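You operate a simulated robot arm through the tools that you are given. There is no shell and no other tool.

The job below is to be done with a simulated two-armed robot. You get a single attempt, and the scene is never put back.

Task
Fit a new core in the clamped valve, then leak-test it and vent.
Fine: one core from the green block; core tool back on its peg; pump into the green band only; leave the valve clamped.

It is judged by the outcome, as a careful person would: the job done as asked, and still so three seconds after it is handed in. It fails if anything else is knocked over, pushed out of place, dropped, spilled or broken.

Robot
Two 7-joint arms with fingered hands on one trunk that stands fixed in place. Base frame: the origin is at the foot of the trunk, x ahead of it, y to its left, z up; the work surface is at about z = 906. Units: mm, rad, N and s.
The left shoulder is at [70, 142, 1239], the right one opposite. With the tool pointing down near the work surface each hand reaches from about 400 to 800 mm from the base axis, measured 20 degrees to its own side. Payload 3.6 kg a hand.
The tool frame of a hand sits at the grasp point between the pads (the TCP): z along the fingers, y along the line on which they close. The tips reach 25 mm beyond it. The gripper opens to 88 mm. The gripper's body begins 29 mm behind the TCP. The gripper is a hand of 5 fingers: y runs from the thumb to the fingers, the wrist lies at [-13, -97, -162] in the tool frame.
Orientation is that of the tool frame in the base frame, as a unit quaternion [w, x, y, z]. With the fingers straight down and the wrist toward the robot, the tool's x, y and z point along [0, 1, 0], [1, 0, 0] and [0, 0, -1] of the base frame.

Tools
- The arms move only by the tool apply_moves. It takes "left_increments", "right_increments" or both (then of equal length, played together; a hand with none holds still); each is a list that holds one entry, the list of rows, each a list of 6 numbers: the turn, a rotation vector about the tool's x, y, z in units of 8 degrees (1.0 is 8 degrees), then the shift along the tool's x, y, z in units of 50 mm (1.0 is 50 mm). In form: [[[rx, ry, rz, tx, ty, tz], ...]]. A call has 1 to 20 rows; each row shifts and turns the commanded pose from where the row before left it, along the tool's axes as they then stand. A call with a number of a shift or a turn outside -1 to 1 is refused whole. Each row takes 0.2 s and may step no farther than 50 mm and 0.15 rad from the row before; otherwise, the whole call is refused. A pose out of reach is approached as far as the arm can. The call stops where the force on the tool passes 40 N (or 10 N more than at its start, if that is more) or the arm is blocked; 0.2 s more then pass. In this call time passes only in rows, and 0.2 s behind the last. The reply holds the time, the measured pose of the TCP, the force on the tool along the base axes, the opening and the grip force, in the units named above and with some noise, with the torque about the TCP (base axes, N m) and any sound that the robot's microphone picked up, and new pictures: "show" is both (left out), scene, wrist or none (wrist: the cameras of the hands that moved).
- Cameras (640 x 400 px; columns grow to the right, rows downward): "scene" is now at [134.9, 18.2, 1465.2]; the picture's right is [0.21, -0.98, 0.00], its down [-0.59, -0.13, -0.80] and it looks along [0.78, 0.17, -0.60] (base axes); focal length 269 px, centre (320, 200). "left" rides on the left gripper at [-59, -79, -105] in its tool frame; the picture's right is [-0.73, -0.32, 0.61], its down [0.62, -0.68, 0.38] and it looks along [0.29, 0.66, 0.70] (tool axes); focal length 234 px, centre (320, 200). "right" rides on the right gripper at [59, -79, -105] in its tool frame; the picture's right is [-0.73, 0.32, -0.61], its down [-0.62, -0.68, 0.38] and it looks along [-0.29, 0.66, 0.70] (tool axes); focal length 234 px, centre (320, 200). There is no depth. A picture from a camera that has moved, and an enlarged one, comes with that camera's place and axes in the base frame and with its lens.
- move_column(by): slides the trunk up (or, below 0, down) by that many mm; the arms and the scene camera ride with it, the base frame stays. It gives what a move gives, with no picture.
- curl_fingers(index, middle, ring, little, thumb_bend, thumb_turn, hand): sets how far each is bent, from 0 (flat) to 100 (curled in); at 30 the hand is open as for a grip, at 70 the pads meet at the TCP. One left out holds its place. A second passes; each finger stops where it meets its share of the squeeze, and holds until it gets a number again. It is the only way to open and close the hand. It gives what a move gives, with no picture; readings hold the bend of each and the force on index, middle, ring, little, thumb and palm. thumb_turn goes from beside the hand (0) to across from the fingers (100), as for a grip.
- turn_head(pan, tilt): turns the head with the scene camera to pan (to the left, within 1.501 rad either way) and tilt (down, from -0.506 to 1.204), counted from straight ahead of the robot. It gives what a move gives, and a new picture of the scene camera.
- close_up(camera, box): a new picture of the part [left, top, right, bottom] of that camera's present view, enlarged. The clock stands still meanwhile.
- finish_job(): hands the job in; it is judged then, once.

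Places have to be worked out from the pictures, the camera data and where the tool is seen. Open the grippers and draw the arms clear of the work before you hand the job in, unless the task says otherwise.

The tools are called after "Call:" by a JSON object that holds its "op" and its "data". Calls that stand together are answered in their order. apply_moves: Moves the arms, as the interface text tells. Its arguments: {"type":"object","properties":{"left_increments":{"type":"array","items":{"type":"array","items":{"type":"array","items":{"type":"number"}}}},"right_increments":{"type":"array","items":{"type":"array","items":{"type":"array","items":{"type":"number"}}}},"show":{"type":"string","enum":["both","scene","wrist","none"]}},"required":[]} The other tools are called the same way: move_column (by) slides the trunk up or down; curl_fingers (index, middle, ring, little, thumb_bend, thumb_turn, hand) moves the fingers one by one; turn_head (pan, tilt) turns the head that bears the scene camera; close_up (camera, box) takes an enlarged picture of a part of a camera's view; finish_job () hands the job in.

At the start:

```text
time_s: 0.0
left_position: [431.3, 338.5, 1210.9]
left_orientation: [0.0, 0.707, 0.708, 0.0]
left_ft_force: [0.3, -0.4, -0.1]
left_wrist_torque: [0.03, 0.03, 0.02]
left_width: 87.6
left_gripper_force: 0.1
left_shape: jaw
left_bend: [30.0, 30.0, 30.0, 30.0, 30.0, 98.0]
left_finger forces: [0.0, 0.0, 0.0, 0.0, 0.0, 0.1]
right_position: [562.1, -71.9, 1298.8]
right_orientation: [0.0, 0.706, 0.708, 0.0]
right_ft_force: [0.7, 0.3, 1.0]
right_wrist_torque: [-0.03, -0.02, 0.02]
right_width: 87.7
right_gripper_force: 0.1
right_shape: jaw
right_bend: [30.0, 30.0, 30.0, 30.0, 30.0, 98.0]
right_finger forces: [0.0, 0.0, 0.1, 0.1, 0.1, 0.1]
trunk travel left (down, up): [-775.0, 165.0]
head pan, tilt: [0.216, 0.648]
```

scene: 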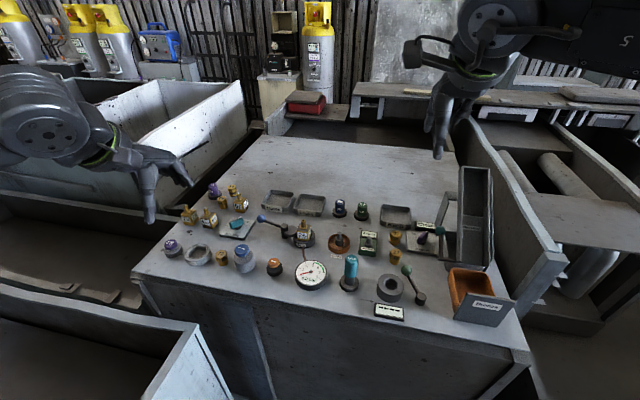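
right: 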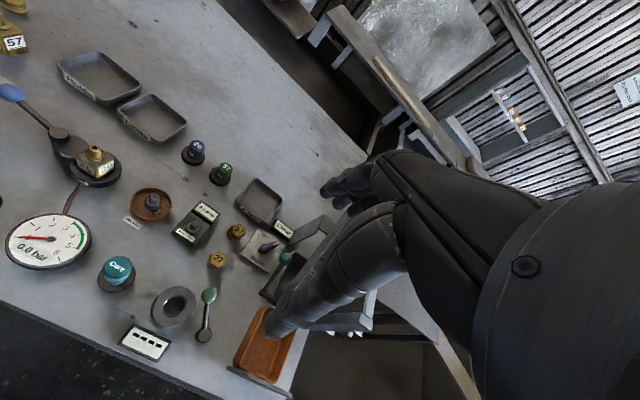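
left: 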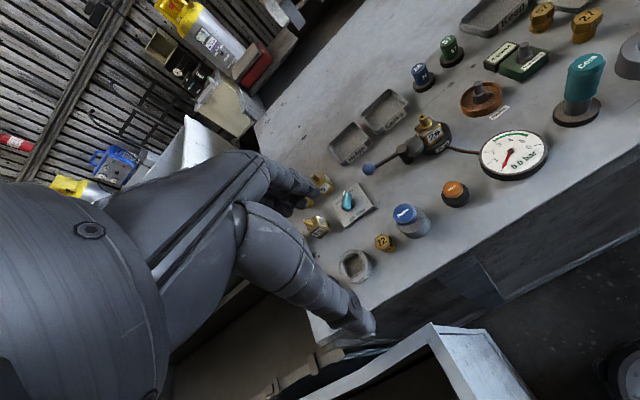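

I start by looking at the bench in detail before moving anything. Close-ups of the scene camera on the left, middle and right part of the bench.

Call:
{"op": "close_up", "data": {"camera": "scene", "box": [150, 170, 310, 270]}}

Call:
{"op": "close_up", "data": {"camera": "scene", "box": [250, 180, 410, 280]}}

Call:
{"op": "close_up", "data": {"camera": "scene", "box": [340, 180, 500, 280]}}

Call:
{"op": "close_up", "data": {"camera": "scene", "box": [280, 230, 440, 330]}}

Call:
{"op": "close_up", "data": {"camera": "scene", "box": [380, 230, 540, 330]}}

```text
4.00 times, centred on (230, 220) of scene
camera zoom: at [134.9, 18.2, 1465.2], right [0.21, -0.98, 0.0], down [-0.59, -0.13, -0.8], along [0.78, 0.17, -0.6], focal length 1077 px, centre (680, 120)
```

zoom: 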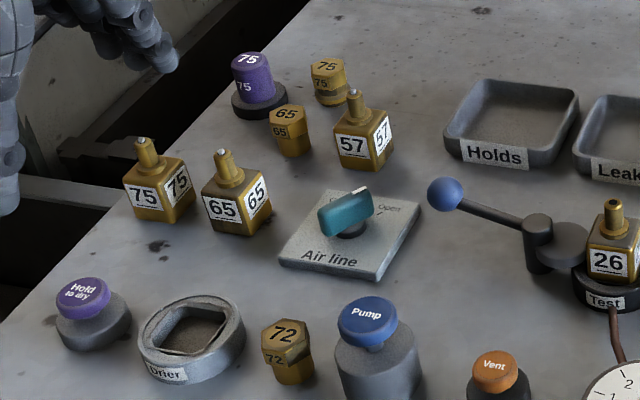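

```text
4.00 times, centred on (330, 230) of scene
camera zoom: at [134.9, 18.2, 1465.2], right [0.21, -0.98, 0.0], down [-0.59, -0.13, -0.8], along [0.78, 0.17, -0.6], focal length 1077 px, centre (280, 80)
```

zoom: 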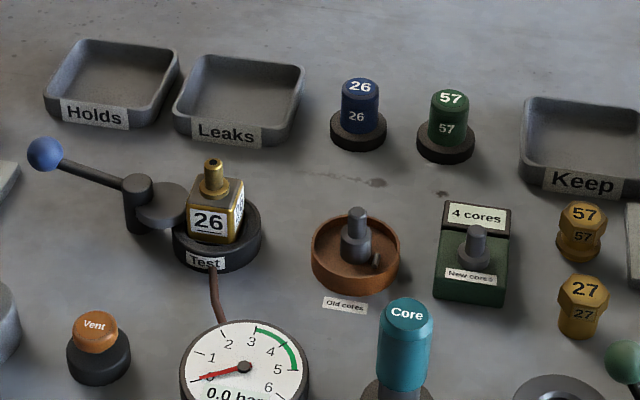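

```text
4.00 times, centred on (420, 230) of scene
camera zoom: at [134.9, 18.2, 1465.2], right [0.21, -0.98, 0.0], down [-0.59, -0.13, -0.8], along [0.78, 0.17, -0.6], focal length 1077 px, centre (-80, 80)
```

zoom: 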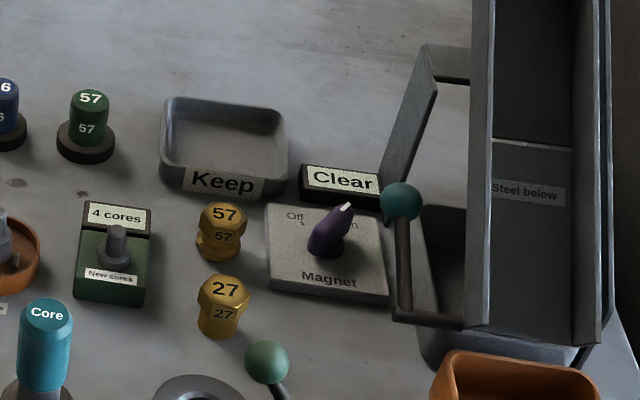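

```text
4.00 times, centred on (360, 280) of scene
camera zoom: at [134.9, 18.2, 1465.2], right [0.21, -0.98, 0.0], down [-0.59, -0.13, -0.8], along [0.78, 0.17, -0.6], focal length 1077 px, centre (160, -120)
```

zoom: 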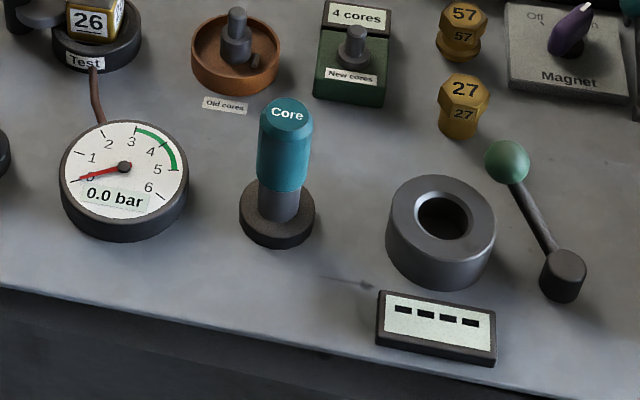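

```text
4.00 times, centred on (460, 280) of scene
camera zoom: at [134.9, 18.2, 1465.2], right [0.21, -0.98, 0.0], down [-0.59, -0.13, -0.8], along [0.78, 0.17, -0.6], focal length 1077 px, centre (-240, -120)
```

zoom: 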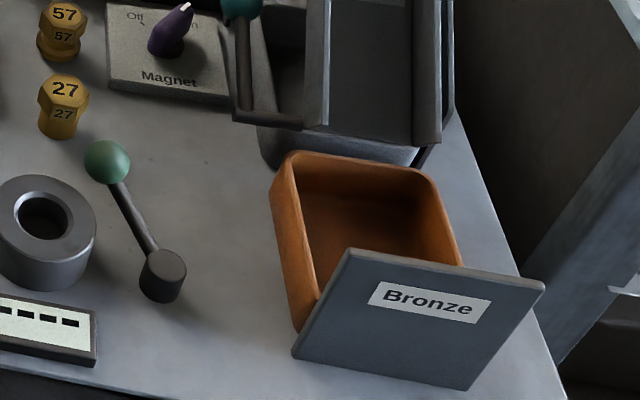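

The clamped valve is 26 with a teal "Core" tool on a peg and a green "New cores" block reading 4 cores. I need to see whether valve 26's stem is empty, so I zoom in further.

Call:
{"op": "close_up", "data": {"camera": "scene", "box": [285, 210, 325, 250]}}

Call:
{"op": "close_up", "data": {"camera": "scene", "box": [320, 225, 360, 260]}}

Call:
{"op": "close_up", "data": {"camera": "scene", "box": [350, 225, 390, 260]}}

Call:
{"op": "close_up", "data": {"camera": "scene", "box": [220, 205, 265, 245]}}

Call:
{"op": "close_up", "data": {"camera": "right", "box": [60, 130, 140, 200]}}

Call:
{"op": "close_up", "data": {"camera": "right", "box": [110, 180, 230, 260]}}

Call:
{"op": "close_up", "data": {"camera": "left", "box": [390, 90, 550, 190]}}

Call:
{"op": "close_up", "data": {"camera": "left", "box": [290, 160, 450, 260]}}

```text
10.00 times, centred on (305, 230) of scene
camera zoom: at [134.9, 18.2, 1465.2], right [0.21, -0.98, 0.0], down [-0.59, -0.13, -0.8], along [0.78, 0.17, -0.6], focal length 2692 px, centre (470, -100)
```

zoom: 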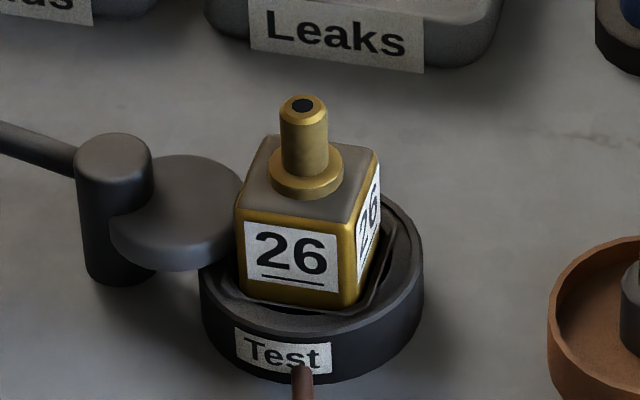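

```text
11.43 times, centred on (340, 242) of scene
camera zoom: at [134.9, 18.2, 1465.2], right [0.21, -0.98, 0.0], down [-0.59, -0.13, -0.8], along [0.78, 0.17, -0.6], focal length 3077 px, centre (91, -286)
```

zoom: 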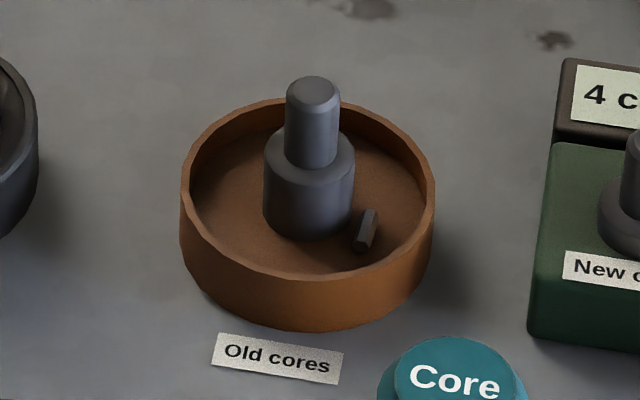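

```text
11.43 times, centred on (370, 242) of scene
camera zoom: at [134.9, 18.2, 1465.2], right [0.21, -0.98, 0.0], down [-0.59, -0.13, -0.8], along [0.78, 0.17, -0.6], focal length 3077 px, centre (-251, -286)
```

zoom: 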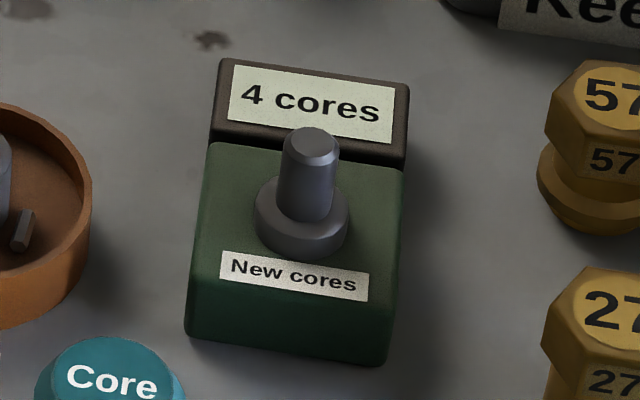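

```text
10.00 times, centred on (242, 225) of scene
camera zoom: at [134.9, 18.2, 1465.2], right [0.21, -0.98, 0.0], down [-0.59, -0.13, -0.8], along [0.78, 0.17, -0.6], focal length 2692 px, centre (1095, -50)
```

zoom: 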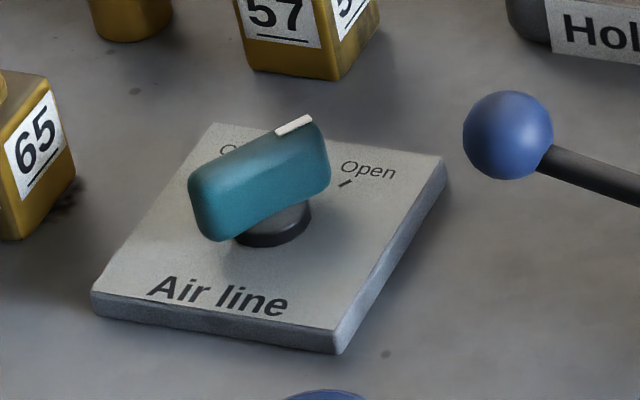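

```text
5.71 times, centred on (100, 165) of right
camera zoom: at [483.6, -12.3, 1404.3], right [0.32, -0.73, 0.61], down [-0.68, -0.62, -0.38], along [0.66, -0.29, -0.7], focal length 1338 px, centre (1577, 400)
```

zoom: 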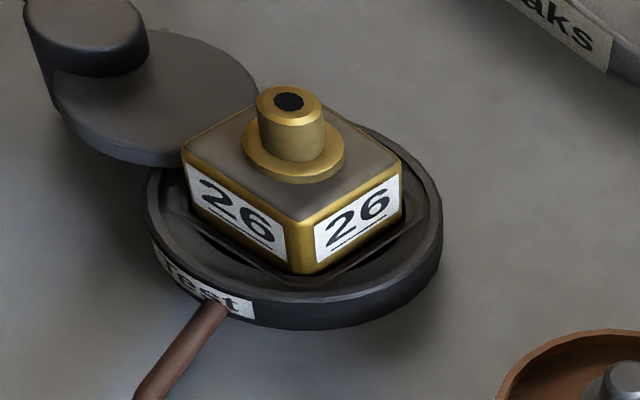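

```text
5.00 times, centred on (170, 220) of right
camera zoom: at [483.6, -12.3, 1404.3], right [0.32, -0.73, 0.61], down [-0.68, -0.62, -0.38], along [0.66, -0.29, -0.7], focal length 1171 px, centre (1070, 100)
```

zoom: 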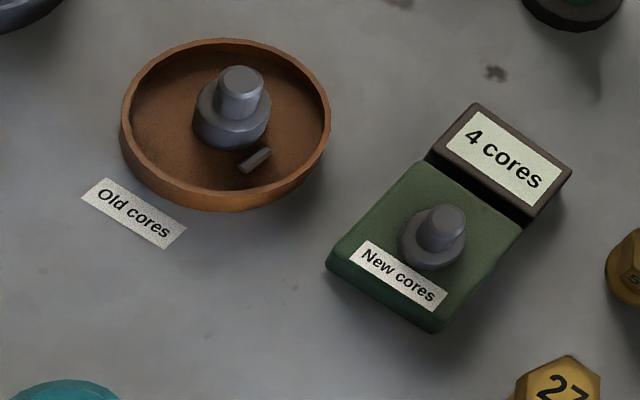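

```text
4.00 times, centred on (470, 140) of left
camera zoom: at [353.1, 280.8, 1315.1], right [-0.32, -0.73, -0.61], down [-0.68, 0.62, -0.38], along [0.66, 0.29, -0.7], focal length 937 px, centre (-280, 440)
```

zoom: 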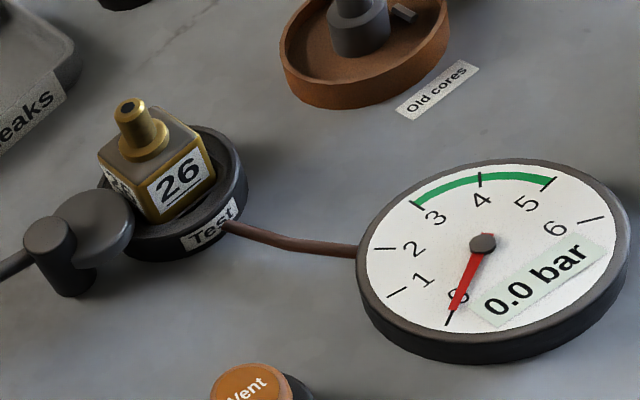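

```text
4.00 times, centred on (370, 210) of left
camera zoom: at [353.1, 280.8, 1315.1], right [-0.32, -0.73, -0.61], down [-0.68, 0.62, -0.38], along [0.66, 0.29, -0.7], focal length 937 px, centre (120, 160)
```

zoom: 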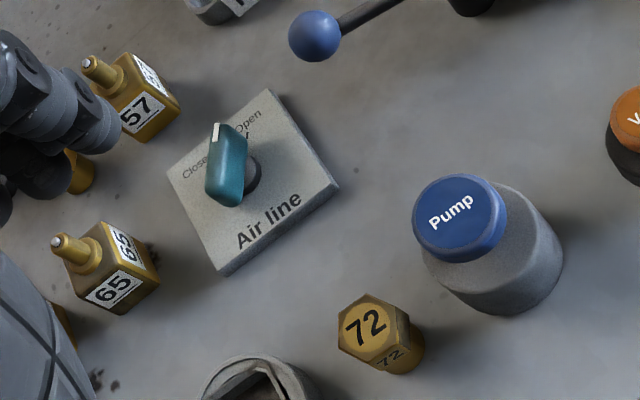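

Valve 26's stem shows an empty dark bore, so no old core needs removing. I now look at the hands, the air-line knob, the core tool and the clamp closer to plan the grip.

Call:
{"op": "close_up", "data": {"camera": "scene", "box": [80, 110, 240, 230]}}

Call:
{"op": "close_up", "data": {"camera": "right", "box": [80, 240, 160, 300]}}

Call:
{"op": "close_up", "data": {"camera": "left", "box": [530, 40, 640, 140]}}

Call:
{"op": "close_up", "data": {"camera": "scene", "box": [330, 250, 375, 300]}}

Call:
{"op": "close_up", "data": {"camera": "left", "box": [330, 180, 380, 230]}}

Call:
{"op": "close_up", "data": {"camera": "scene", "box": [400, 0, 560, 170]}}

```text
3.33 times, centred on (160, 170) of scene
camera zoom: at [134.9, 18.2, 1465.2], right [0.21, -0.98, 0.0], down [-0.59, -0.13, -0.8], along [0.78, 0.17, -0.6], focal length 898 px, centre (853, 300)
```

zoom: 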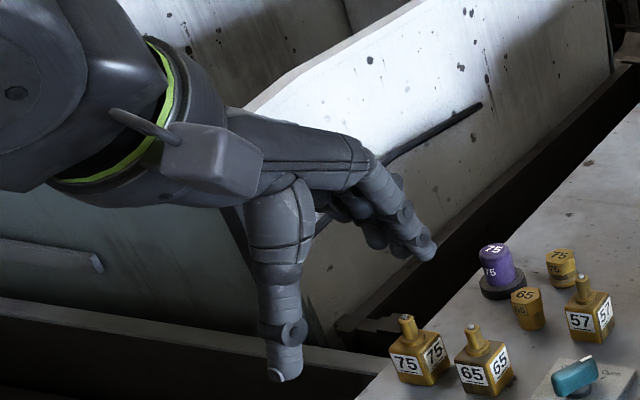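

```text
6.67 times, centred on (120, 270) of right
camera zoom: at [483.6, -12.3, 1404.3], right [0.32, -0.73, 0.61], down [-0.68, -0.62, -0.38], along [0.66, -0.29, -0.7], focal length 1561 px, centre (1653, -267)
```

zoom: 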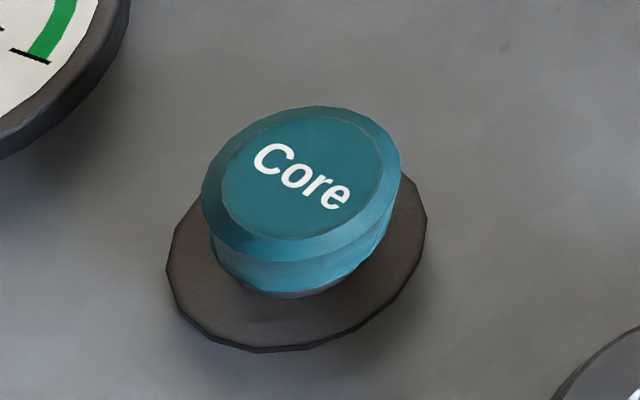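

```text
4.00 times, centred on (585, 90) of left
camera zoom: at [353.1, 280.8, 1315.1], right [-0.32, -0.73, -0.61], down [-0.68, 0.62, -0.38], along [0.66, 0.29, -0.7], focal length 937 px, centre (-740, 640)
```

zoom: 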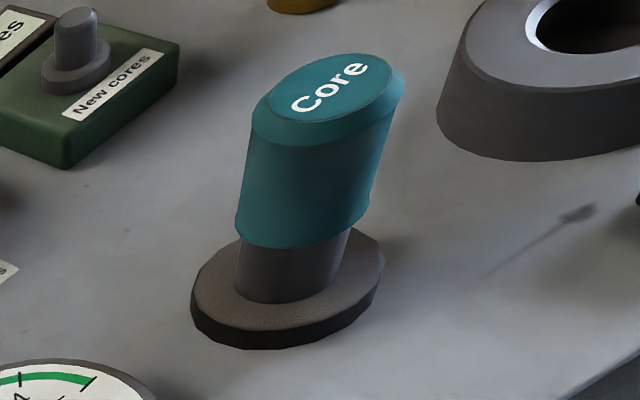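

```text
8.00 times, centred on (352, 275) of scene
camera zoom: at [134.9, 18.2, 1465.2], right [0.21, -0.98, 0.0], down [-0.59, -0.13, -0.8], along [0.78, 0.17, -0.6], focal length 2154 px, centre (60, -400)
```

zoom: 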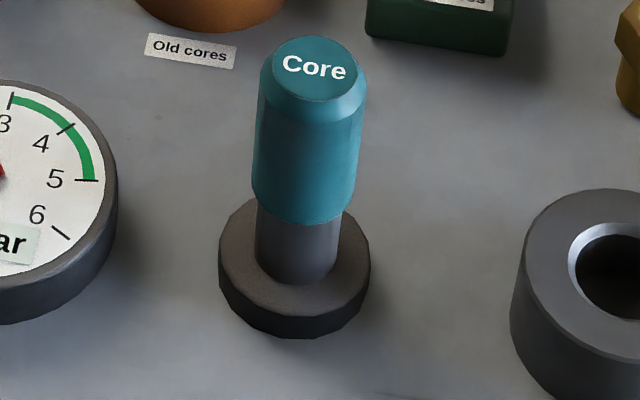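

```text
8.00 times, centred on (355, 205) of left
camera zoom: at [353.1, 280.8, 1315.1], right [-0.32, -0.73, -0.61], down [-0.68, 0.62, -0.38], along [0.66, 0.29, -0.7], focal length 1873 px, centre (40, 160)
```

zoom: 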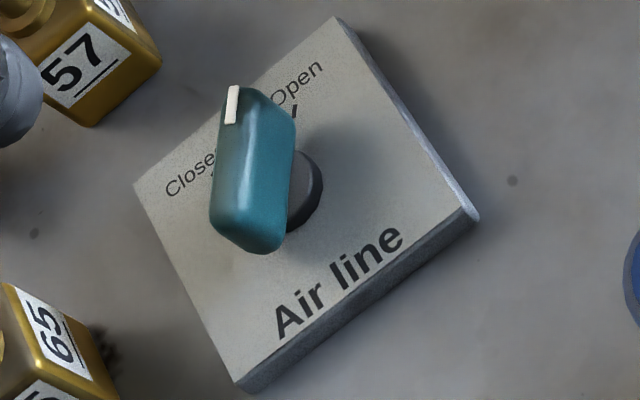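

```text
2.35 times, centred on (480, 85) of scene
camera zoom: at [134.9, 18.2, 1465.2], right [0.21, -0.98, 0.0], down [-0.59, -0.13, -0.8], along [0.78, 0.17, -0.6], focal length 634 px, centre (-56, 471)
```

zoom: 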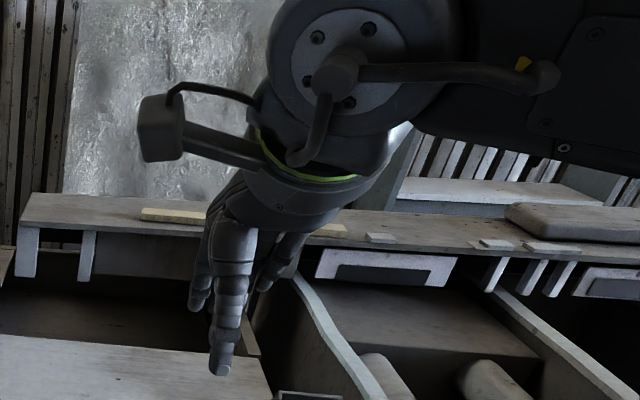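

The air-line knob's mark already points at "Open". Now I look at the left hand's own camera to see how thumb and fingers sit around the TCP.

Call:
{"op": "close_up", "data": {"camera": "left", "box": [200, 120, 400, 350]}}

Call:
{"op": "close_up", "data": {"camera": "scene", "box": [120, 140, 200, 230]}}

```text
1.74 times, centred on (300, 235) of left
camera zoom: at [353.1, 280.8, 1315.1], right [-0.32, -0.73, -0.61], down [-0.68, 0.62, -0.38], along [0.66, 0.29, -0.7], focal length 407 px, centre (355, 139)
```

zoom: 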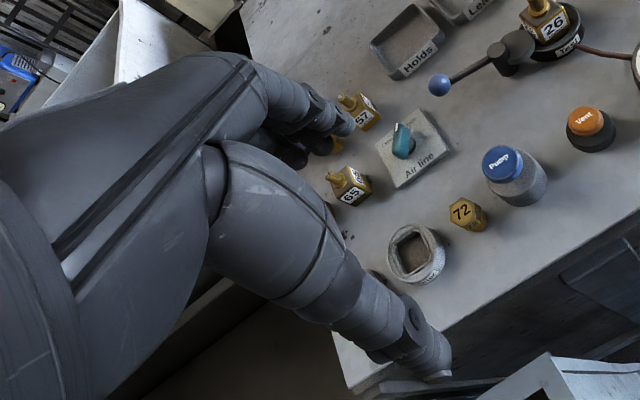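

```text
4.44 times, centred on (160, 185) of scene
camera zoom: at [134.9, 18.2, 1465.2], right [0.21, -0.98, 0.0], down [-0.59, -0.13, -0.8], along [0.78, 0.17, -0.6], focal length 1197 px, centre (1031, 267)
```

zoom: 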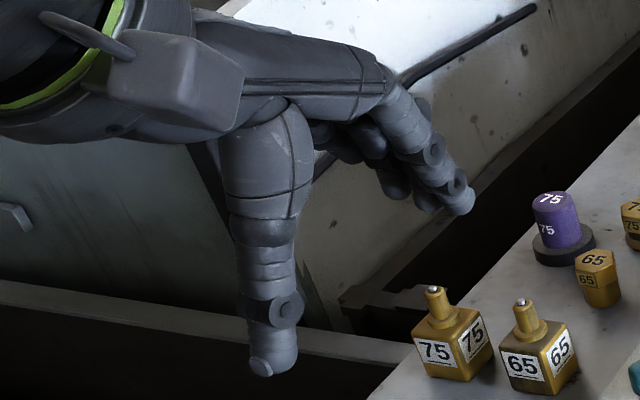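

Right hand hovers over the work at (562,-72,1299), so I draw it back to the right while bringing the left hand above the core tool, which I judge at about (540, 35) with its top near z = 1000.

Call:
{"op": "apply_moves", "data": {"left_increments": [[[0, 0, 0, -0.866, 0.311, 0.231], [0, 0, 0, -0.866, 0.311, 0.231], [0, 0, 0, -0.866, 0.311, 0.231], [0, 0, 0, -0.866, 0.311, 0.231], [0, 0, 0, -0.866, 0.311, 0.231], [0, 0, 0, -0.866, 0.311, 0.231], [0, 0, 0, -0.866, 0.311, 0.231]]], "right_increments": [[[0, 0, 0, -0.7, -0.25, 0], [0, 0, 0, -0.7, -0.25, 0], [0, 0, 0, -0.7, -0.25, 0], [0, 0, 0, -0.7, -0.25, 0], [0, 0, 0, -0.7, -0.25, 0], [0, 0, 0, -0.7, -0.25, 0], [0, 0, 0, -0.7, -0.25, 0]]], "show": "both"}}

```text
time_s: 1.6
left_position: [525.5, 72.9, 1135.1]
left_orientation: [0.0, 0.707, 0.707, 0.001]
left_ft_force: [-1.0, 0.2, 0.1]
left_wrist_torque: [-0.02, -0.01, 0.0]
left_width: 87.9
left_gripper_force: 0.1
left_shape: jaw
left_bend: [30.0, 30.0, 30.0, 30.0, 30.0, 98.0]
left_finger forces: [0.0, 0.1, 0.1, 0.1, 0.0, 0.0]
left hand out of reach, approached as far as the arm can: row 7
right_position: [475.3, -317.3, 1300.8]
right_orientation: [0.0, 0.707, 0.707, 0.002]
right_ft_force: [-0.3, 0.0, 0.4]
right_wrist_torque: [0.02, 0.01, -0.02]
right_width: 87.9
right_gripper_force: 0.1
right_shape: jaw
right_bend: [30.0, 30.0, 30.0, 30.0, 30.0, 98.0]
right_finger forces: [0.0, 0.0, 0.0, 0.1, 0.0, 0.0]
trunk travel left (down, up): [-775.0, 165.0]
head pan, tilt: [0.216, 0.648]
camera scene: at [132.9, 16.3, 1465.5], right [0.21, -0.98, 0.0], down [-0.59, -0.13, -0.8], along [0.78, 0.17, -0.6], focal length 269 px, centre (320, 200)
camera right: at [395.0, -257.6, 1405.8], right [0.32, -0.73, 0.61], down [-0.68, -0.62, -0.39], along [0.66, -0.29, -0.7], focal length 234 px, centre (320, 200)
camera left: at [447.4, 14.8, 1240.0], right [-0.32, -0.73, -0.61], down [-0.68, 0.62, -0.38], along [0.66, 0.29, -0.69], focal length 234 px, centre (320, 200)
```

scene: 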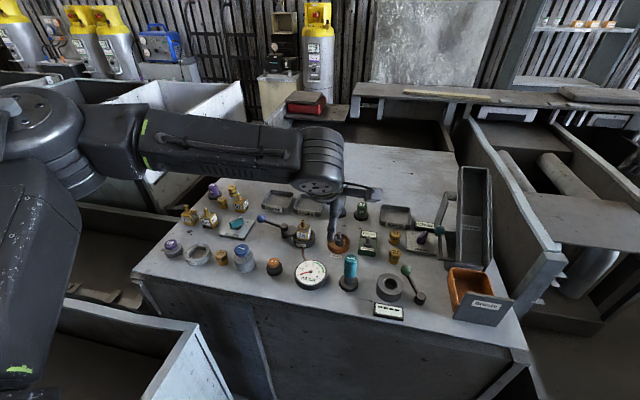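
right: 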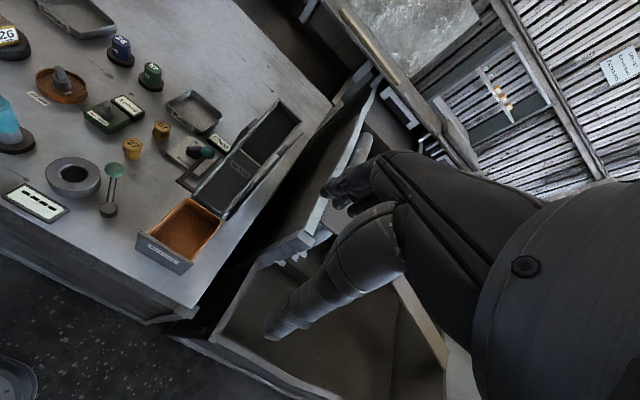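
left: 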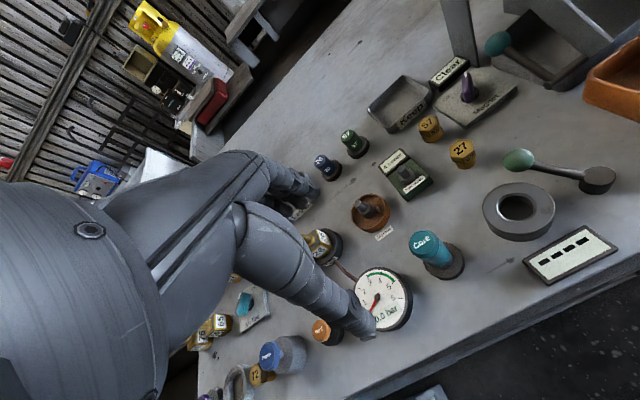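

The left arm folded too tight at (525, 73). Yawing the hand so its wrist comes in from the left should ease that; I turn it about 48° in place (high above everything) and then try to go on toward the tool.

Call:
{"op": "apply_moves", "data": {"left_increments": [[[0, 0, 1, 0, 0, 0], [0, 0, 1, 0, 0, 0], [0, 0, 1, 0, 0, 0], [0, 0, 1, 0, 0, 0], [0, 0, 1, 0, 0, 0], [0, 0, 1, 0, 0, 0]]], "show": "scene"}}

```text
time_s: 3.0
left_position: [526.7, 75.6, 1134.5]
left_orientation: [0.0, 0.934, 0.358, -0.001]
left_ft_force: [0.3, 0.2, -0.1]
left_wrist_torque: [-0.01, 0.0, 0.04]
left_width: 87.9
left_gripper_force: 0.1
left_shape: jaw
left_bend: [30.0, 30.0, 30.0, 30.0, 30.0, 98.0]
left_finger forces: [0.0, 0.1, 0.0, 0.0, 0.0, 0.0]
right_position: [477.8, -315.4, 1299.9]
right_orientation: [0.0, 0.707, 0.707, 0.0]
right_ft_force: [0.3, -0.1, -0.9]
right_wrist_torque: [-0.01, -0.01, 0.0]
right_width: 87.6
right_gripper_force: 0.1
right_shape: jaw
right_bend: [30.0, 30.0, 30.0, 30.0, 30.0, 98.0]
right_finger forces: [0.0, 0.1, 0.0, 0.0, 0.0, 0.0]
trunk travel left (down, up): [-775.0, 165.0]
head pan, tilt: [0.216, 0.648]
camera scene: at [135.4, 18.5, 1465.2], right [0.21, -0.98, 0.0], down [-0.59, -0.13, -0.8], along [0.78, 0.17, -0.6], focal length 269 px, centre (320, 200)
```

scene: 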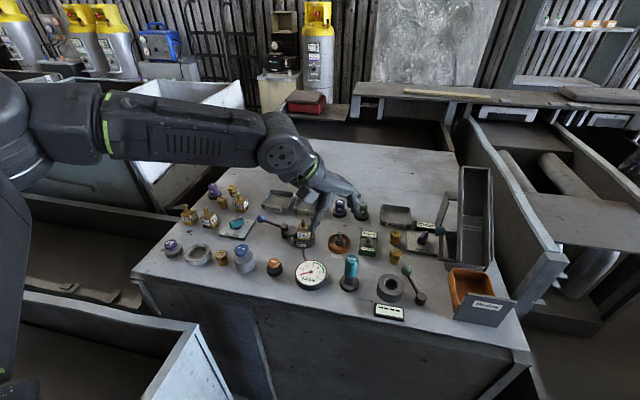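

Turning worked. The tool axis works out at about (539, 34.5), teal grip from z ≈ 953 to 1001, so I move above it at z ≈ 1080 and check with the cameras.

Call:
{"op": "apply_moves", "data": {"left_increments": [[[0, 0, 0, -0.183, 0.388, 0.545], [0, 0, 0, -0.183, 0.388, 0.545]]], "show": "both"}}

```text
time_s: 3.6
left_position: [533.2, 43.0, 1084.2]
left_orientation: [0.001, 0.934, 0.358, -0.001]
left_ft_force: [0.7, 0.7, 0.5]
left_wrist_torque: [0.0, 0.02, -0.01]
left_width: 87.5
left_gripper_force: 0.0
left_shape: jaw
left_bend: [30.0, 30.0, 30.0, 30.0, 30.0, 98.0]
left_finger forces: [0.0, 0.1, 0.0, 0.0, 0.0, 0.0]
left hand out of reach, approached as far as the arm can: row 2
right_position: [477.6, -315.2, 1299.3]
right_orientation: [-0.001, 0.707, 0.707, -0.001]
right_ft_force: [0.2, 0.4, -0.2]
right_wrist_torque: [0.0, 0.03, 0.02]
right_width: 87.6
right_gripper_force: 0.1
right_shape: jaw
right_bend: [30.0, 30.0, 30.0, 30.0, 30.0, 98.0]
right_finger forces: [0.1, 0.0, 0.1, 0.0, 0.1, 0.1]
trunk travel left (down, up): [-775.0, 165.0]
head pan, tilt: [0.216, 0.648]
camera scene: at [136.4, 18.7, 1465.1], right [0.21, -0.98, 0.0], down [-0.59, -0.13, -0.8], along [0.78, 0.17, -0.6], focal length 269 px, centre (320, 200)
camera left: at [436.6, 63.5, 1189.5], right [-0.76, -0.25, -0.61], down [0.01, 0.92, -0.39], along [0.65, -0.3, -0.7], focal length 234 px, centre (320, 200)
```

scene: 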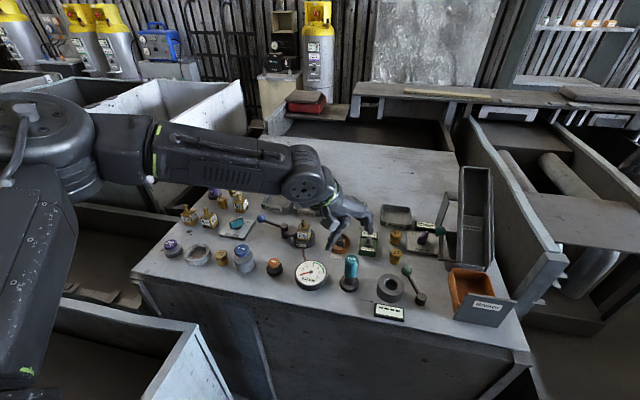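
left: 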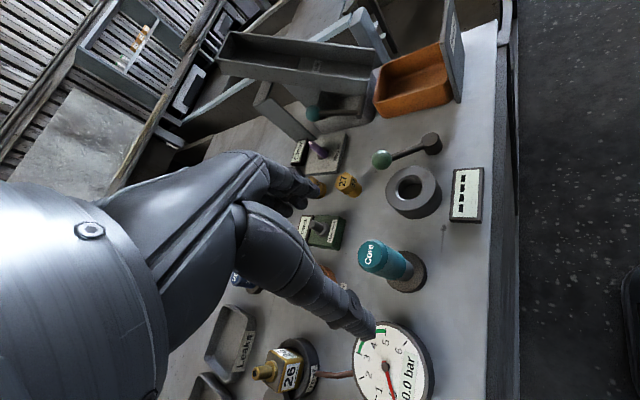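

The left arm is just short (533, 43) because it is folded up against its shoulder. Raising the trunk increases the shoulder-to-wrist distance, so I slide the column up 130 mm and then come down onto the tool.

Call:
{"op": "move_column", "data": {"by": 130}}

```text
time_s: 5.2
left_position: [532.9, 44.3, 1215.3]
left_orientation: [0.0, 0.933, 0.359, 0.0]
left_ft_force: [0.6, -0.2, -0.2]
left_wrist_torque: [-0.03, 0.01, -0.03]
left_width: 87.8
left_gripper_force: 0.1
left_shape: jaw
left_bend: [30.0, 30.0, 30.0, 30.0, 30.0, 98.0]
left_finger forces: [0.0, 0.1, 0.0, 0.0, 0.0, 0.1]
right_position: [475.6, -316.2, 1430.1]
right_orientation: [0.001, 0.707, 0.707, 0.0]
right_ft_force: [-0.1, -0.4, 0.2]
right_wrist_torque: [0.0, 0.04, -0.01]
right_width: 87.6
right_gripper_force: 0.0
right_shape: jaw
right_bend: [30.0, 30.0, 30.0, 30.0, 30.0, 98.0]
right_finger forces: [0.0, 0.1, 0.1, 0.0, 0.0, 0.0]
trunk travel left (down, up): [-905.0, 35.0]
head pan, tilt: [0.216, 0.648]
```

Now the hand is at (533, 44, 1215); I come down to z ≈ 1080 over the tool axis, checking whether it now reaches.

Call:
{"op": "apply_moves", "data": {"left_increments": [[[0, 0, 0, -0.013, 0.076, 0.9], [0, 0, 0, -0.013, 0.076, 0.9], [0, 0, 0, -0.013, 0.076, 0.9]]], "show": "both"}}

```text
time_s: 6.0
left_position: [505.0, 85.0, 1116.7]
left_orientation: [0.001, 0.934, 0.357, 0.001]
left_ft_force: [-0.2, -0.3, 1.2]
left_wrist_torque: [-0.01, -0.02, 0.01]
left_width: 87.8
left_gripper_force: 0.0
left_shape: jaw
left_bend: [30.0, 30.0, 30.0, 30.0, 30.0, 98.0]
left_finger forces: [0.0, 0.0, 0.0, 0.0, 0.1, 0.0]
left hand out of reach, approached as far as the arm can: row 1, 2, 3
right_position: [477.1, -314.4, 1430.3]
right_orientation: [0.0, 0.707, 0.707, 0.0]
right_ft_force: [0.2, -0.1, 0.1]
right_wrist_torque: [0.0, -0.03, 0.0]
right_width: 87.8
right_gripper_force: 0.1
right_shape: jaw
right_bend: [30.0, 30.0, 30.0, 30.0, 30.0, 98.0]
right_finger forces: [0.0, 0.1, 0.0, 0.0, 0.0, 0.0]
trunk travel left (down, up): [-905.0, 35.0]
head pan, tilt: [0.216, 0.648]
camera scene: at [135.0, 18.4, 1595.2], right [0.21, -0.98, 0.0], down [-0.59, -0.13, -0.8], along [0.78, 0.17, -0.6], focal length 269 px, centre (320, 200)
camera left: at [407.6, 105.9, 1221.9], right [-0.75, -0.25, -0.61], down [0.01, 0.92, -0.39], along [0.66, -0.3, -0.69], focal length 234 px, centre (320, 200)
```

scene: 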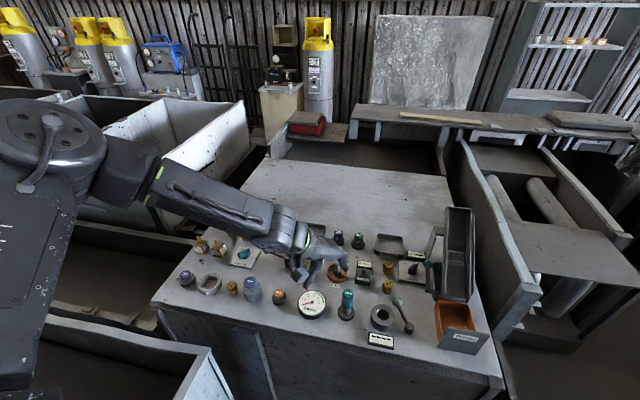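
left: 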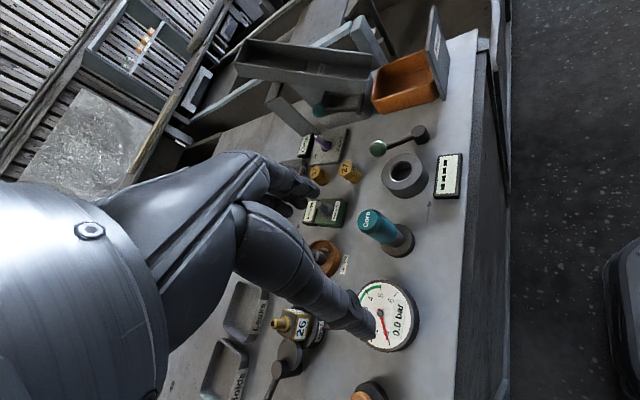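

Raising made it fold differently: stopped at (505, 85, 1117). The forearm runs mostly sideways, so more yaw should align the hand with it; I turn another 40° in place, still well above everything.

Call:
{"op": "apply_moves", "data": {"left_increments": [[[0, 0, 1, 0, 0, 0], [0, 0, 1, 0, 0, 0], [0, 0, 1, 0, 0, 0], [0, 0, 1, 0, 0, 0], [0, 0, 1, 0, 0, 0]]], "show": "scene"}}

```text
time_s: 7.2
left_position: [492.1, 99.2, 1131.5]
left_orientation: [0.002, 1.0, 0.018, 0.001]
left_ft_force: [-0.1, 0.4, 0.2]
left_wrist_torque: [0.03, 0.01, 0.02]
left_width: 88.1
left_gripper_force: 0.1
left_shape: jaw
left_bend: [30.0, 30.0, 30.0, 30.0, 30.0, 98.0]
left_finger forces: [0.0, 0.0, 0.0, 0.0, 0.0, 0.0]
left hand out of reach, approached as far as the arm can: row 2, 3, 4, 5
right_position: [476.1, -315.2, 1430.5]
right_orientation: [0.0, 0.707, 0.707, 0.0]
right_ft_force: [-0.2, -0.1, -0.9]
right_wrist_torque: [0.04, -0.03, -0.01]
right_width: 87.8
right_gripper_force: 0.1
right_shape: jaw
right_bend: [30.0, 30.0, 30.0, 30.0, 30.0, 98.0]
right_finger forces: [0.0, 0.0, 0.0, 0.0, 0.1, 0.1]
trunk travel left (down, up): [-905.0, 35.0]
head pan, tilt: [0.216, 0.648]
camera scene: at [135.0, 18.2, 1595.2], right [0.21, -0.98, 0.0], down [-0.59, -0.13, -0.8], along [0.78, 0.17, -0.6], focal length 269 px, centre (320, 200)
```

scene: 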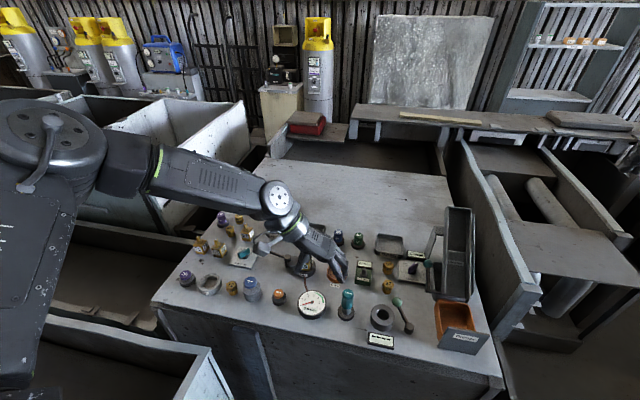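

More yaw alone made it worse, so I'll lift and move the hand left clear of everything, put the trunk back, and then try a tilted hand (leaning about its closing axis) so it lines up with the sideways forearm.

Call:
{"op": "apply_moves", "data": {"left_increments": [[[0, 0, -0.8, 0, -0.3, -0.9], [0, 0, -0.8, 0, -0.3, -0.9], [0, 0, -0.8, 0, -0.3, -0.9], [0, 0, -0.8, 0, -0.3, -0.9], [0, 0, -0.8, 0, -0.3, -0.4]]], "show": "none"}}

Call:
{"op": "move_column", "data": {"by": -130}}

```text
time_s: 8.4
left_position: [472.2, 172.6, 1334.4]
left_orientation: [0.002, 0.956, 0.294, 0.0]
left_ft_force: [0.0, 0.6, 0.1]
left_wrist_torque: [0.0, -0.04, 0.0]
left_width: 88.1
left_gripper_force: 0.1
left_shape: jaw
left_bend: [30.0, 30.0, 30.0, 30.0, 30.0, 98.0]
left_finger forces: [0.0, 0.1, 0.0, 0.0, 0.1, 0.0]
right_position: [475.3, -314.7, 1430.5]
right_orientation: [0.001, 0.707, 0.707, 0.001]
right_ft_force: [0.0, 0.7, 0.3]
right_wrist_torque: [-0.02, -0.05, 0.04]
right_width: 87.8
right_gripper_force: 0.2
right_shape: jaw
right_bend: [30.0, 30.0, 30.0, 30.0, 30.0, 98.0]
right_finger forces: [0.0, 0.0, 0.1, 0.0, 0.0, 0.0]
trunk travel left (down, up): [-905.0, 35.0]
head pan, tilt: [0.216, 0.648]
```

```text
time_s: 10.0
left_position: [473.0, 171.3, 1202.7]
left_orientation: [0.002, 0.956, 0.292, 0.0]
left_ft_force: [0.7, 0.8, -0.3]
left_wrist_torque: [-0.02, 0.0, 0.0]
left_width: 87.9
left_gripper_force: 0.1
left_shape: jaw
left_bend: [30.0, 30.0, 30.0, 30.0, 30.0, 98.0]
left_finger forces: [0.0, 0.0, 0.0, 0.1, 0.0, 0.0]
right_position: [476.6, -316.1, 1302.0]
right_orientation: [0.001, 0.707, 0.707, 0.0]
right_ft_force: [0.5, -0.4, 0.3]
right_wrist_torque: [0.02, -0.01, 0.0]
right_width: 87.7
right_gripper_force: 0.0
right_shape: jaw
right_bend: [30.0, 30.0, 30.0, 30.0, 30.0, 98.0]
right_finger forces: [0.0, 0.1, 0.1, 0.0, 0.1, 0.0]
trunk travel left (down, up): [-775.0, 165.0]
head pan, tilt: [0.216, 0.648]
```

Now at (473, 171, 1203) with trunk back. I bring the yaw back to about 40° and tilt the hand 40° about its closing axis to see how that posture reaches.

Call:
{"op": "apply_moves", "data": {"left_increments": [[[0, 0, -1, 0, 0, 0], [0, 0, -1, 0, 0, 0], [0, -1, 0, 0, 0, 0], [0, -1, 0, 0, 0, 0], [0, -1, 0, 0, 0, 0], [0, -1, 0, 0, 0, 0], [0, -1, 0, 0, 0, 0]]], "show": "both"}}

```text
time_s: 11.6
left_position: [472.8, 171.0, 1203.3]
left_orientation: [0.146, 0.852, 0.396, -0.311]
left_ft_force: [-0.3, 0.1, 0.3]
left_wrist_torque: [-0.01, 0.02, -0.03]
left_width: 87.7
left_gripper_force: 0.0
left_shape: jaw
left_bend: [30.0, 30.0, 30.0, 30.0, 30.0, 98.0]
left_finger forces: [0.1, 0.1, 0.0, 0.1, 0.0, 0.0]
right_position: [476.8, -314.8, 1300.7]
right_orientation: [-0.001, 0.707, 0.707, 0.0]
right_ft_force: [-0.4, 0.3, 0.1]
right_wrist_torque: [0.01, -0.02, 0.01]
right_width: 87.6
right_gripper_force: 0.1
right_shape: jaw
right_bend: [30.0, 30.0, 30.0, 30.0, 30.0, 98.0]
right_finger forces: [0.0, 0.1, 0.2, 0.0, 0.1, 0.0]
trunk travel left (down, up): [-775.0, 165.0]
head pan, tilt: [0.216, 0.648]
camera scene: at [135.5, 18.8, 1465.2], right [0.21, -0.98, 0.0], down [-0.59, -0.13, -0.8], along [0.78, 0.17, -0.6], focal length 269 px, centre (320, 200)
camera left: at [426.8, 240.7, 1320.4], right [-0.86, -0.52, 0.0], down [-0.37, 0.61, -0.7], along [0.36, -0.6, -0.72], focal length 234 px, centre (320, 200)
```

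scene: 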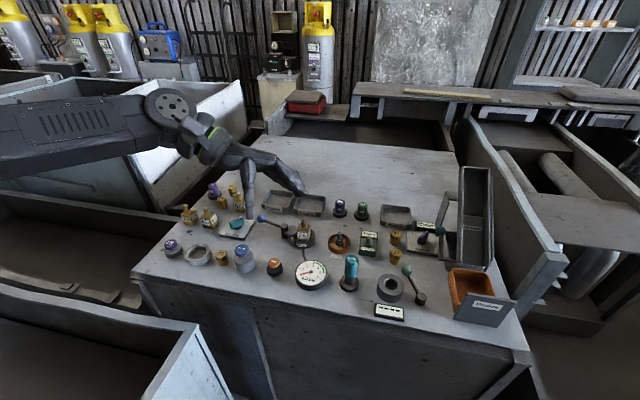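
left: 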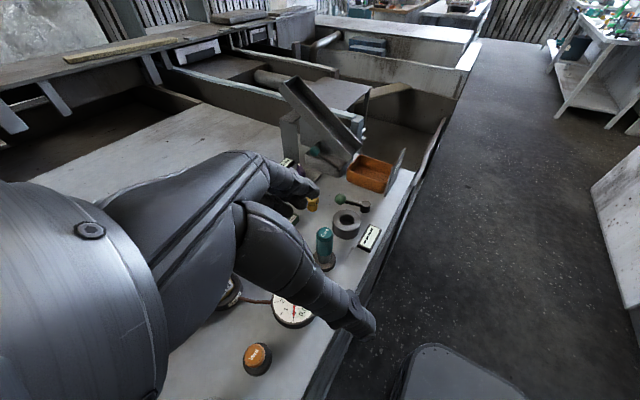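

The tilted posture is comfortable. Now I move in it to above the core tool at (539, 34.5, 1090).

Call:
{"op": "apply_moves", "data": {"left_increments": [[[0, 0, 0, 0.129, 0.6915, 0.6335], [0, 0, 0, 0.129, 0.6915, 0.6335], [0, 0, 0, 0.129, 0.6915, 0.6335], [0, 0, 0, 0.129, 0.6915, 0.6335]]], "show": "both"}}

```text
time_s: 12.6
left_position: [524.3, 33.5, 1107.0]
left_orientation: [0.144, 0.852, 0.398, -0.308]
left_ft_force: [-0.6, 0.3, 0.4]
left_wrist_torque: [-0.01, -0.02, 0.02]
left_width: 87.8
left_gripper_force: 0.0
left_shape: jaw
left_bend: [30.0, 30.0, 30.0, 30.0, 30.0, 98.0]
left_finger forces: [0.0, 0.0, 0.1, 0.0, 0.0, 0.0]
left hand out of reach, approached as far as the arm can: row 4
right_position: [477.5, -316.8, 1299.2]
right_orientation: [0.0, 0.707, 0.707, 0.001]
right_ft_force: [-1.0, -0.2, 0.9]
right_wrist_torque: [0.02, 0.01, 0.02]
right_width: 87.7
right_gripper_force: 0.1
right_shape: jaw
right_bend: [30.0, 30.0, 30.0, 30.0, 30.0, 98.0]
right_finger forces: [0.0, 0.0, 0.1, 0.0, 0.1, 0.0]
trunk travel left (down, up): [-775.0, 165.0]
head pan, tilt: [0.216, 0.648]
camera scene: at [135.6, 15.8, 1465.2], right [0.21, -0.98, 0.0], down [-0.59, -0.13, -0.8], along [0.78, 0.17, -0.6], focal length 269 px, centre (320, 200)
camera left: at [477.7, 102.8, 1224.3], right [-0.85, -0.52, 0.0], down [-0.37, 0.62, -0.69], along [0.36, -0.59, -0.72], focal length 234 px, centre (320, 200)
```

scene: 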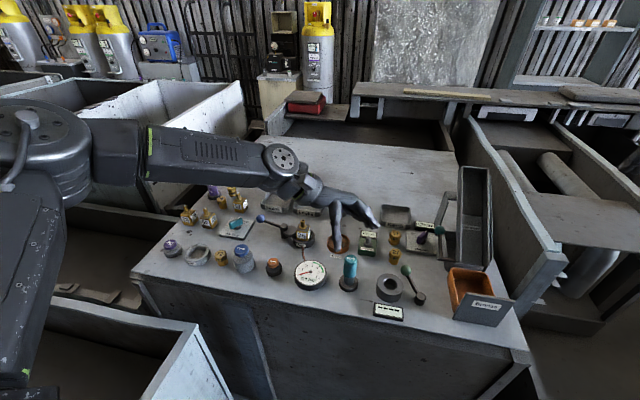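
left: 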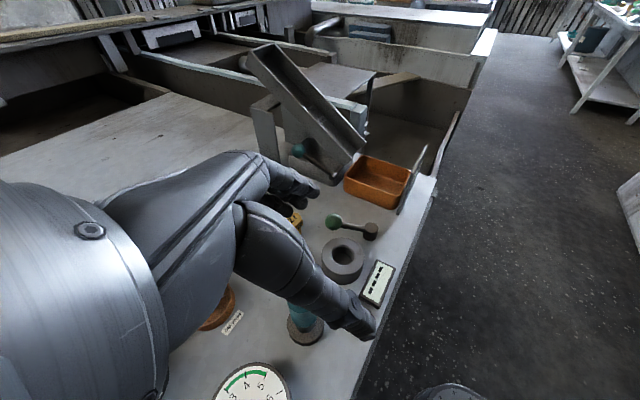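

Lowering relative to the shoulder seems to be what runs out, so a lower trunk should help. I test it here by going up: straighten the hand to vertical at z ≈ 1190 and see if (539, 34.5) is reachable at that relative height.

Call:
{"op": "apply_moves", "data": {"left_increments": [[[0, 0, 0, -0.55, 0, -0.65], [0, 0, 0, -0.55, 0, -0.65], [0, 1, 0, 0, 0, 0], [0, 1, 0, 0, 0, 0], [0, 1, 0, 0, 0, 0], [0, 1, 0, 0, 0, 0], [0, 1, 0, 0, 0, 0]]], "show": "scene"}}

```text
time_s: 14.2
left_position: [523.1, 38.5, 1191.3]
left_orientation: [0.001, 0.906, 0.423, 0.001]
left_ft_force: [0.2, 0.7, -0.2]
left_wrist_torque: [0.01, -0.02, 0.01]
left_width: 87.7
left_gripper_force: 0.1
left_shape: jaw
left_bend: [30.0, 30.0, 30.0, 30.0, 30.0, 98.0]
left_finger forces: [0.0, 0.1, 0.0, 0.1, 0.0, 0.0]
right_position: [477.3, -315.6, 1300.1]
right_orientation: [-0.001, 0.707, 0.707, 0.001]
right_ft_force: [0.3, -1.0, -0.2]
right_wrist_torque: [-0.01, -0.01, 0.0]
right_width: 87.6
right_gripper_force: 0.0
right_shape: jaw
right_bend: [30.0, 30.0, 30.0, 30.0, 30.0, 98.0]
right_finger forces: [0.0, 0.0, 0.0, 0.0, 0.1, 0.0]
trunk travel left (down, up): [-775.0, 165.0]
head pan, tilt: [0.216, 0.648]
camera scene: at [134.9, 17.6, 1465.3], right [0.21, -0.98, 0.0], down [-0.59, -0.13, -0.8], along [0.78, 0.17, -0.6], focal length 269 px, centre (320, 200)
```

scene: 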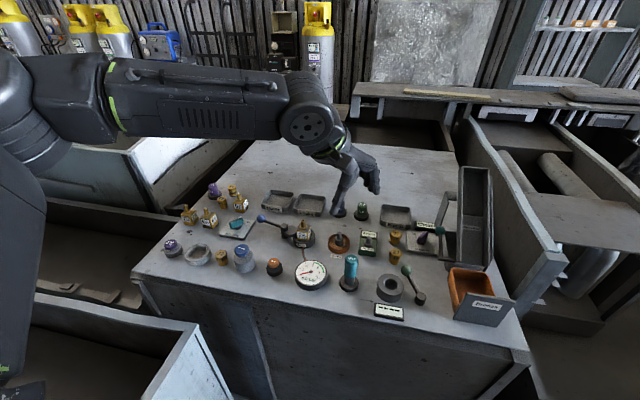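

Reachable at this height. I test the rest of the needed range at this relative height: to (539, 30) and then out to (661, 1).

Call:
{"op": "apply_moves", "data": {"left_increments": [[[0, 0, 0, 0.075, 0.354, 0], [0, 0, 0, 0.351, 0.767, 0], [0, 0, 0, 0.351, 0.767, 0], [0, 0, 0, 0.351, 0.767, 0]]], "show": "none"}}

```text
time_s: 15.2
left_position: [592.4, 71.9, 1188.6]
left_orientation: [0.001, 0.906, 0.422, -0.001]
left_ft_force: [0.4, 0.1, -0.1]
left_wrist_torque: [0.01, -0.02, 0.0]
left_width: 87.7
left_gripper_force: 0.1
left_shape: jaw
left_bend: [30.0, 30.0, 30.0, 30.0, 30.0, 98.0]
left_finger forces: [0.0, 0.0, 0.0, 0.0, 0.0, 0.0]
left hand out of reach, approached as far as the arm can: row 2, 3, 4
right_position: [477.7, -314.8, 1299.6]
right_orientation: [0.0, 0.707, 0.708, 0.001]
right_ft_force: [-0.3, -0.2, -1.0]
right_wrist_torque: [-0.01, 0.02, 0.01]
right_width: 87.7
right_gripper_force: 0.0
right_shape: jaw
right_bend: [30.0, 30.0, 30.0, 30.0, 30.0, 98.0]
right_finger forces: [0.0, 0.0, 0.1, 0.0, 0.1, 0.0]
trunk travel left (down, up): [-775.0, 165.0]
head pan, tilt: [0.216, 0.648]
```

At yaw 40° the far point is not reachable (stopped at 592, 72). I turn the yaw back to 0 and try the same far point from there, still high.

Call:
{"op": "apply_moves", "data": {"left_increments": [[[0, 0, -1, 0, 0, 0], [0, 0, -1, 0, 0, 0], [0, 0, -1, 0, 0, 0], [0, 0, -1, 0, 0, 0], [0, 0, -1, 0, 0, 0], [0, 0, 0, -0.48, 0.46, 0], [0, 0, 0, -0.48, 0.46, 0], [0, 0, 0, -0.48, 0.46, 0]]], "show": "scene"}}

```text
time_s: 17.0
left_position: [588.6, 103.3, 1189.0]
left_orientation: [0.001, 0.707, 0.707, 0.0]
left_ft_force: [-0.1, 0.0, 0.4]
left_wrist_torque: [0.0, 0.01, -0.02]
left_width: 88.0
left_gripper_force: 0.0
left_shape: jaw
left_bend: [30.0, 30.0, 30.0, 30.0, 30.0, 98.0]
left_finger forces: [0.0, 0.0, 0.0, 0.0, 0.0, 0.0]
left hand out of reach, approached as far as the arm can: row 2, 3, 4, 5, 6, 7, 8
right_position: [476.4, -315.1, 1301.0]
right_orientation: [0.0, 0.707, 0.707, 0.0]
right_ft_force: [-1.1, 0.4, -0.4]
right_wrist_torque: [0.02, -0.01, -0.03]
right_width: 87.8
right_gripper_force: 0.2
right_shape: jaw
right_bend: [30.0, 30.0, 30.0, 30.0, 30.0, 98.0]
right_finger forces: [0.0, 0.0, 0.0, 0.0, 0.1, 0.0]
trunk travel left (down, up): [-775.0, 165.0]
head pan, tilt: [0.216, 0.648]
camera scene: at [135.0, 18.1, 1465.2], right [0.21, -0.98, 0.0], down [-0.59, -0.13, -0.8], along [0.78, 0.17, -0.6], focal length 269 px, centre (320, 200)
```

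scene: 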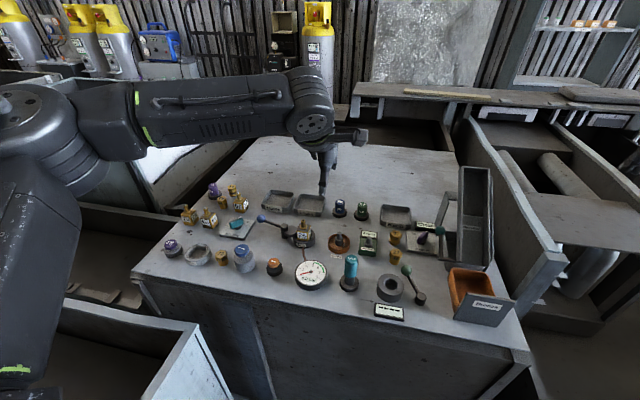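

This elbow-out posture is what blocks it. I'll go back to the arm's own side, extend forward and low there (over (680, 240), z ≈ 1070, above all objects), so the forearm points forward, then come across from the far side.

Call:
{"op": "apply_moves", "data": {"left_increments": [[[0, 0, 0, 0.9, 0.1, 0], [0, 0, 0, 0.9, 0.2, 0], [0, 0, 0, 0.9, 0.3, 0], [0, 0, 0, 0.5, 0.6, 0.5], [0, 0, 0, 0, 0.6, 0.7], [0, 0, 0, 0, 0.2, 0.8], [0, 0, 0, 0, 0, 0.4]]], "show": "scene"}}

```text
time_s: 18.6
left_position: [684.5, 264.7, 1066.1]
left_orientation: [0.002, 0.707, 0.707, 0.002]
left_ft_force: [-1.0, -0.6, -0.4]
left_wrist_torque: [-0.02, 0.0, 0.01]
left_width: 87.7
left_gripper_force: 0.1
left_shape: jaw
left_bend: [30.0, 30.0, 30.0, 30.0, 30.0, 98.0]
left_finger forces: [0.0, 0.1, 0.0, 0.0, 0.0, 0.0]
left hand out of reach, approached as far as the arm can: row 7
right_position: [475.3, -316.7, 1300.8]
right_orientation: [0.0, 0.707, 0.708, 0.0]
right_ft_force: [-0.2, -0.4, -0.4]
right_wrist_torque: [-0.03, -0.02, -0.01]
right_width: 88.0
right_gripper_force: 0.0
right_shape: jaw
right_bend: [30.0, 30.0, 30.0, 30.0, 30.0, 98.0]
right_finger forces: [0.0, 0.1, 0.0, 0.0, 0.0, 0.0]
trunk travel left (down, up): [-775.0, 165.0]
head pan, tilt: [0.216, 0.648]
camera scene: at [134.6, 18.5, 1465.3], right [0.21, -0.98, 0.0], down [-0.59, -0.13, -0.8], along [0.78, 0.17, -0.6], focal length 269 px, centre (320, 200)
```

scene: 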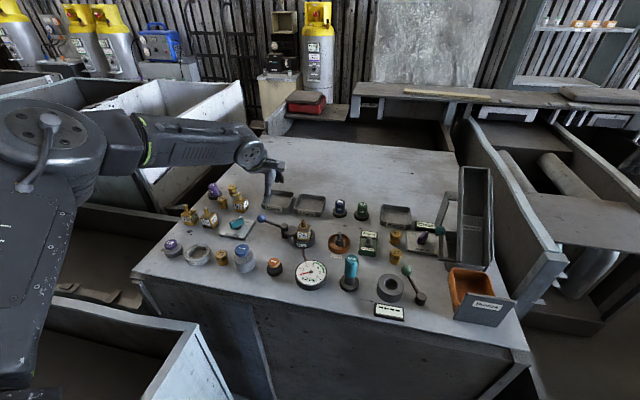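

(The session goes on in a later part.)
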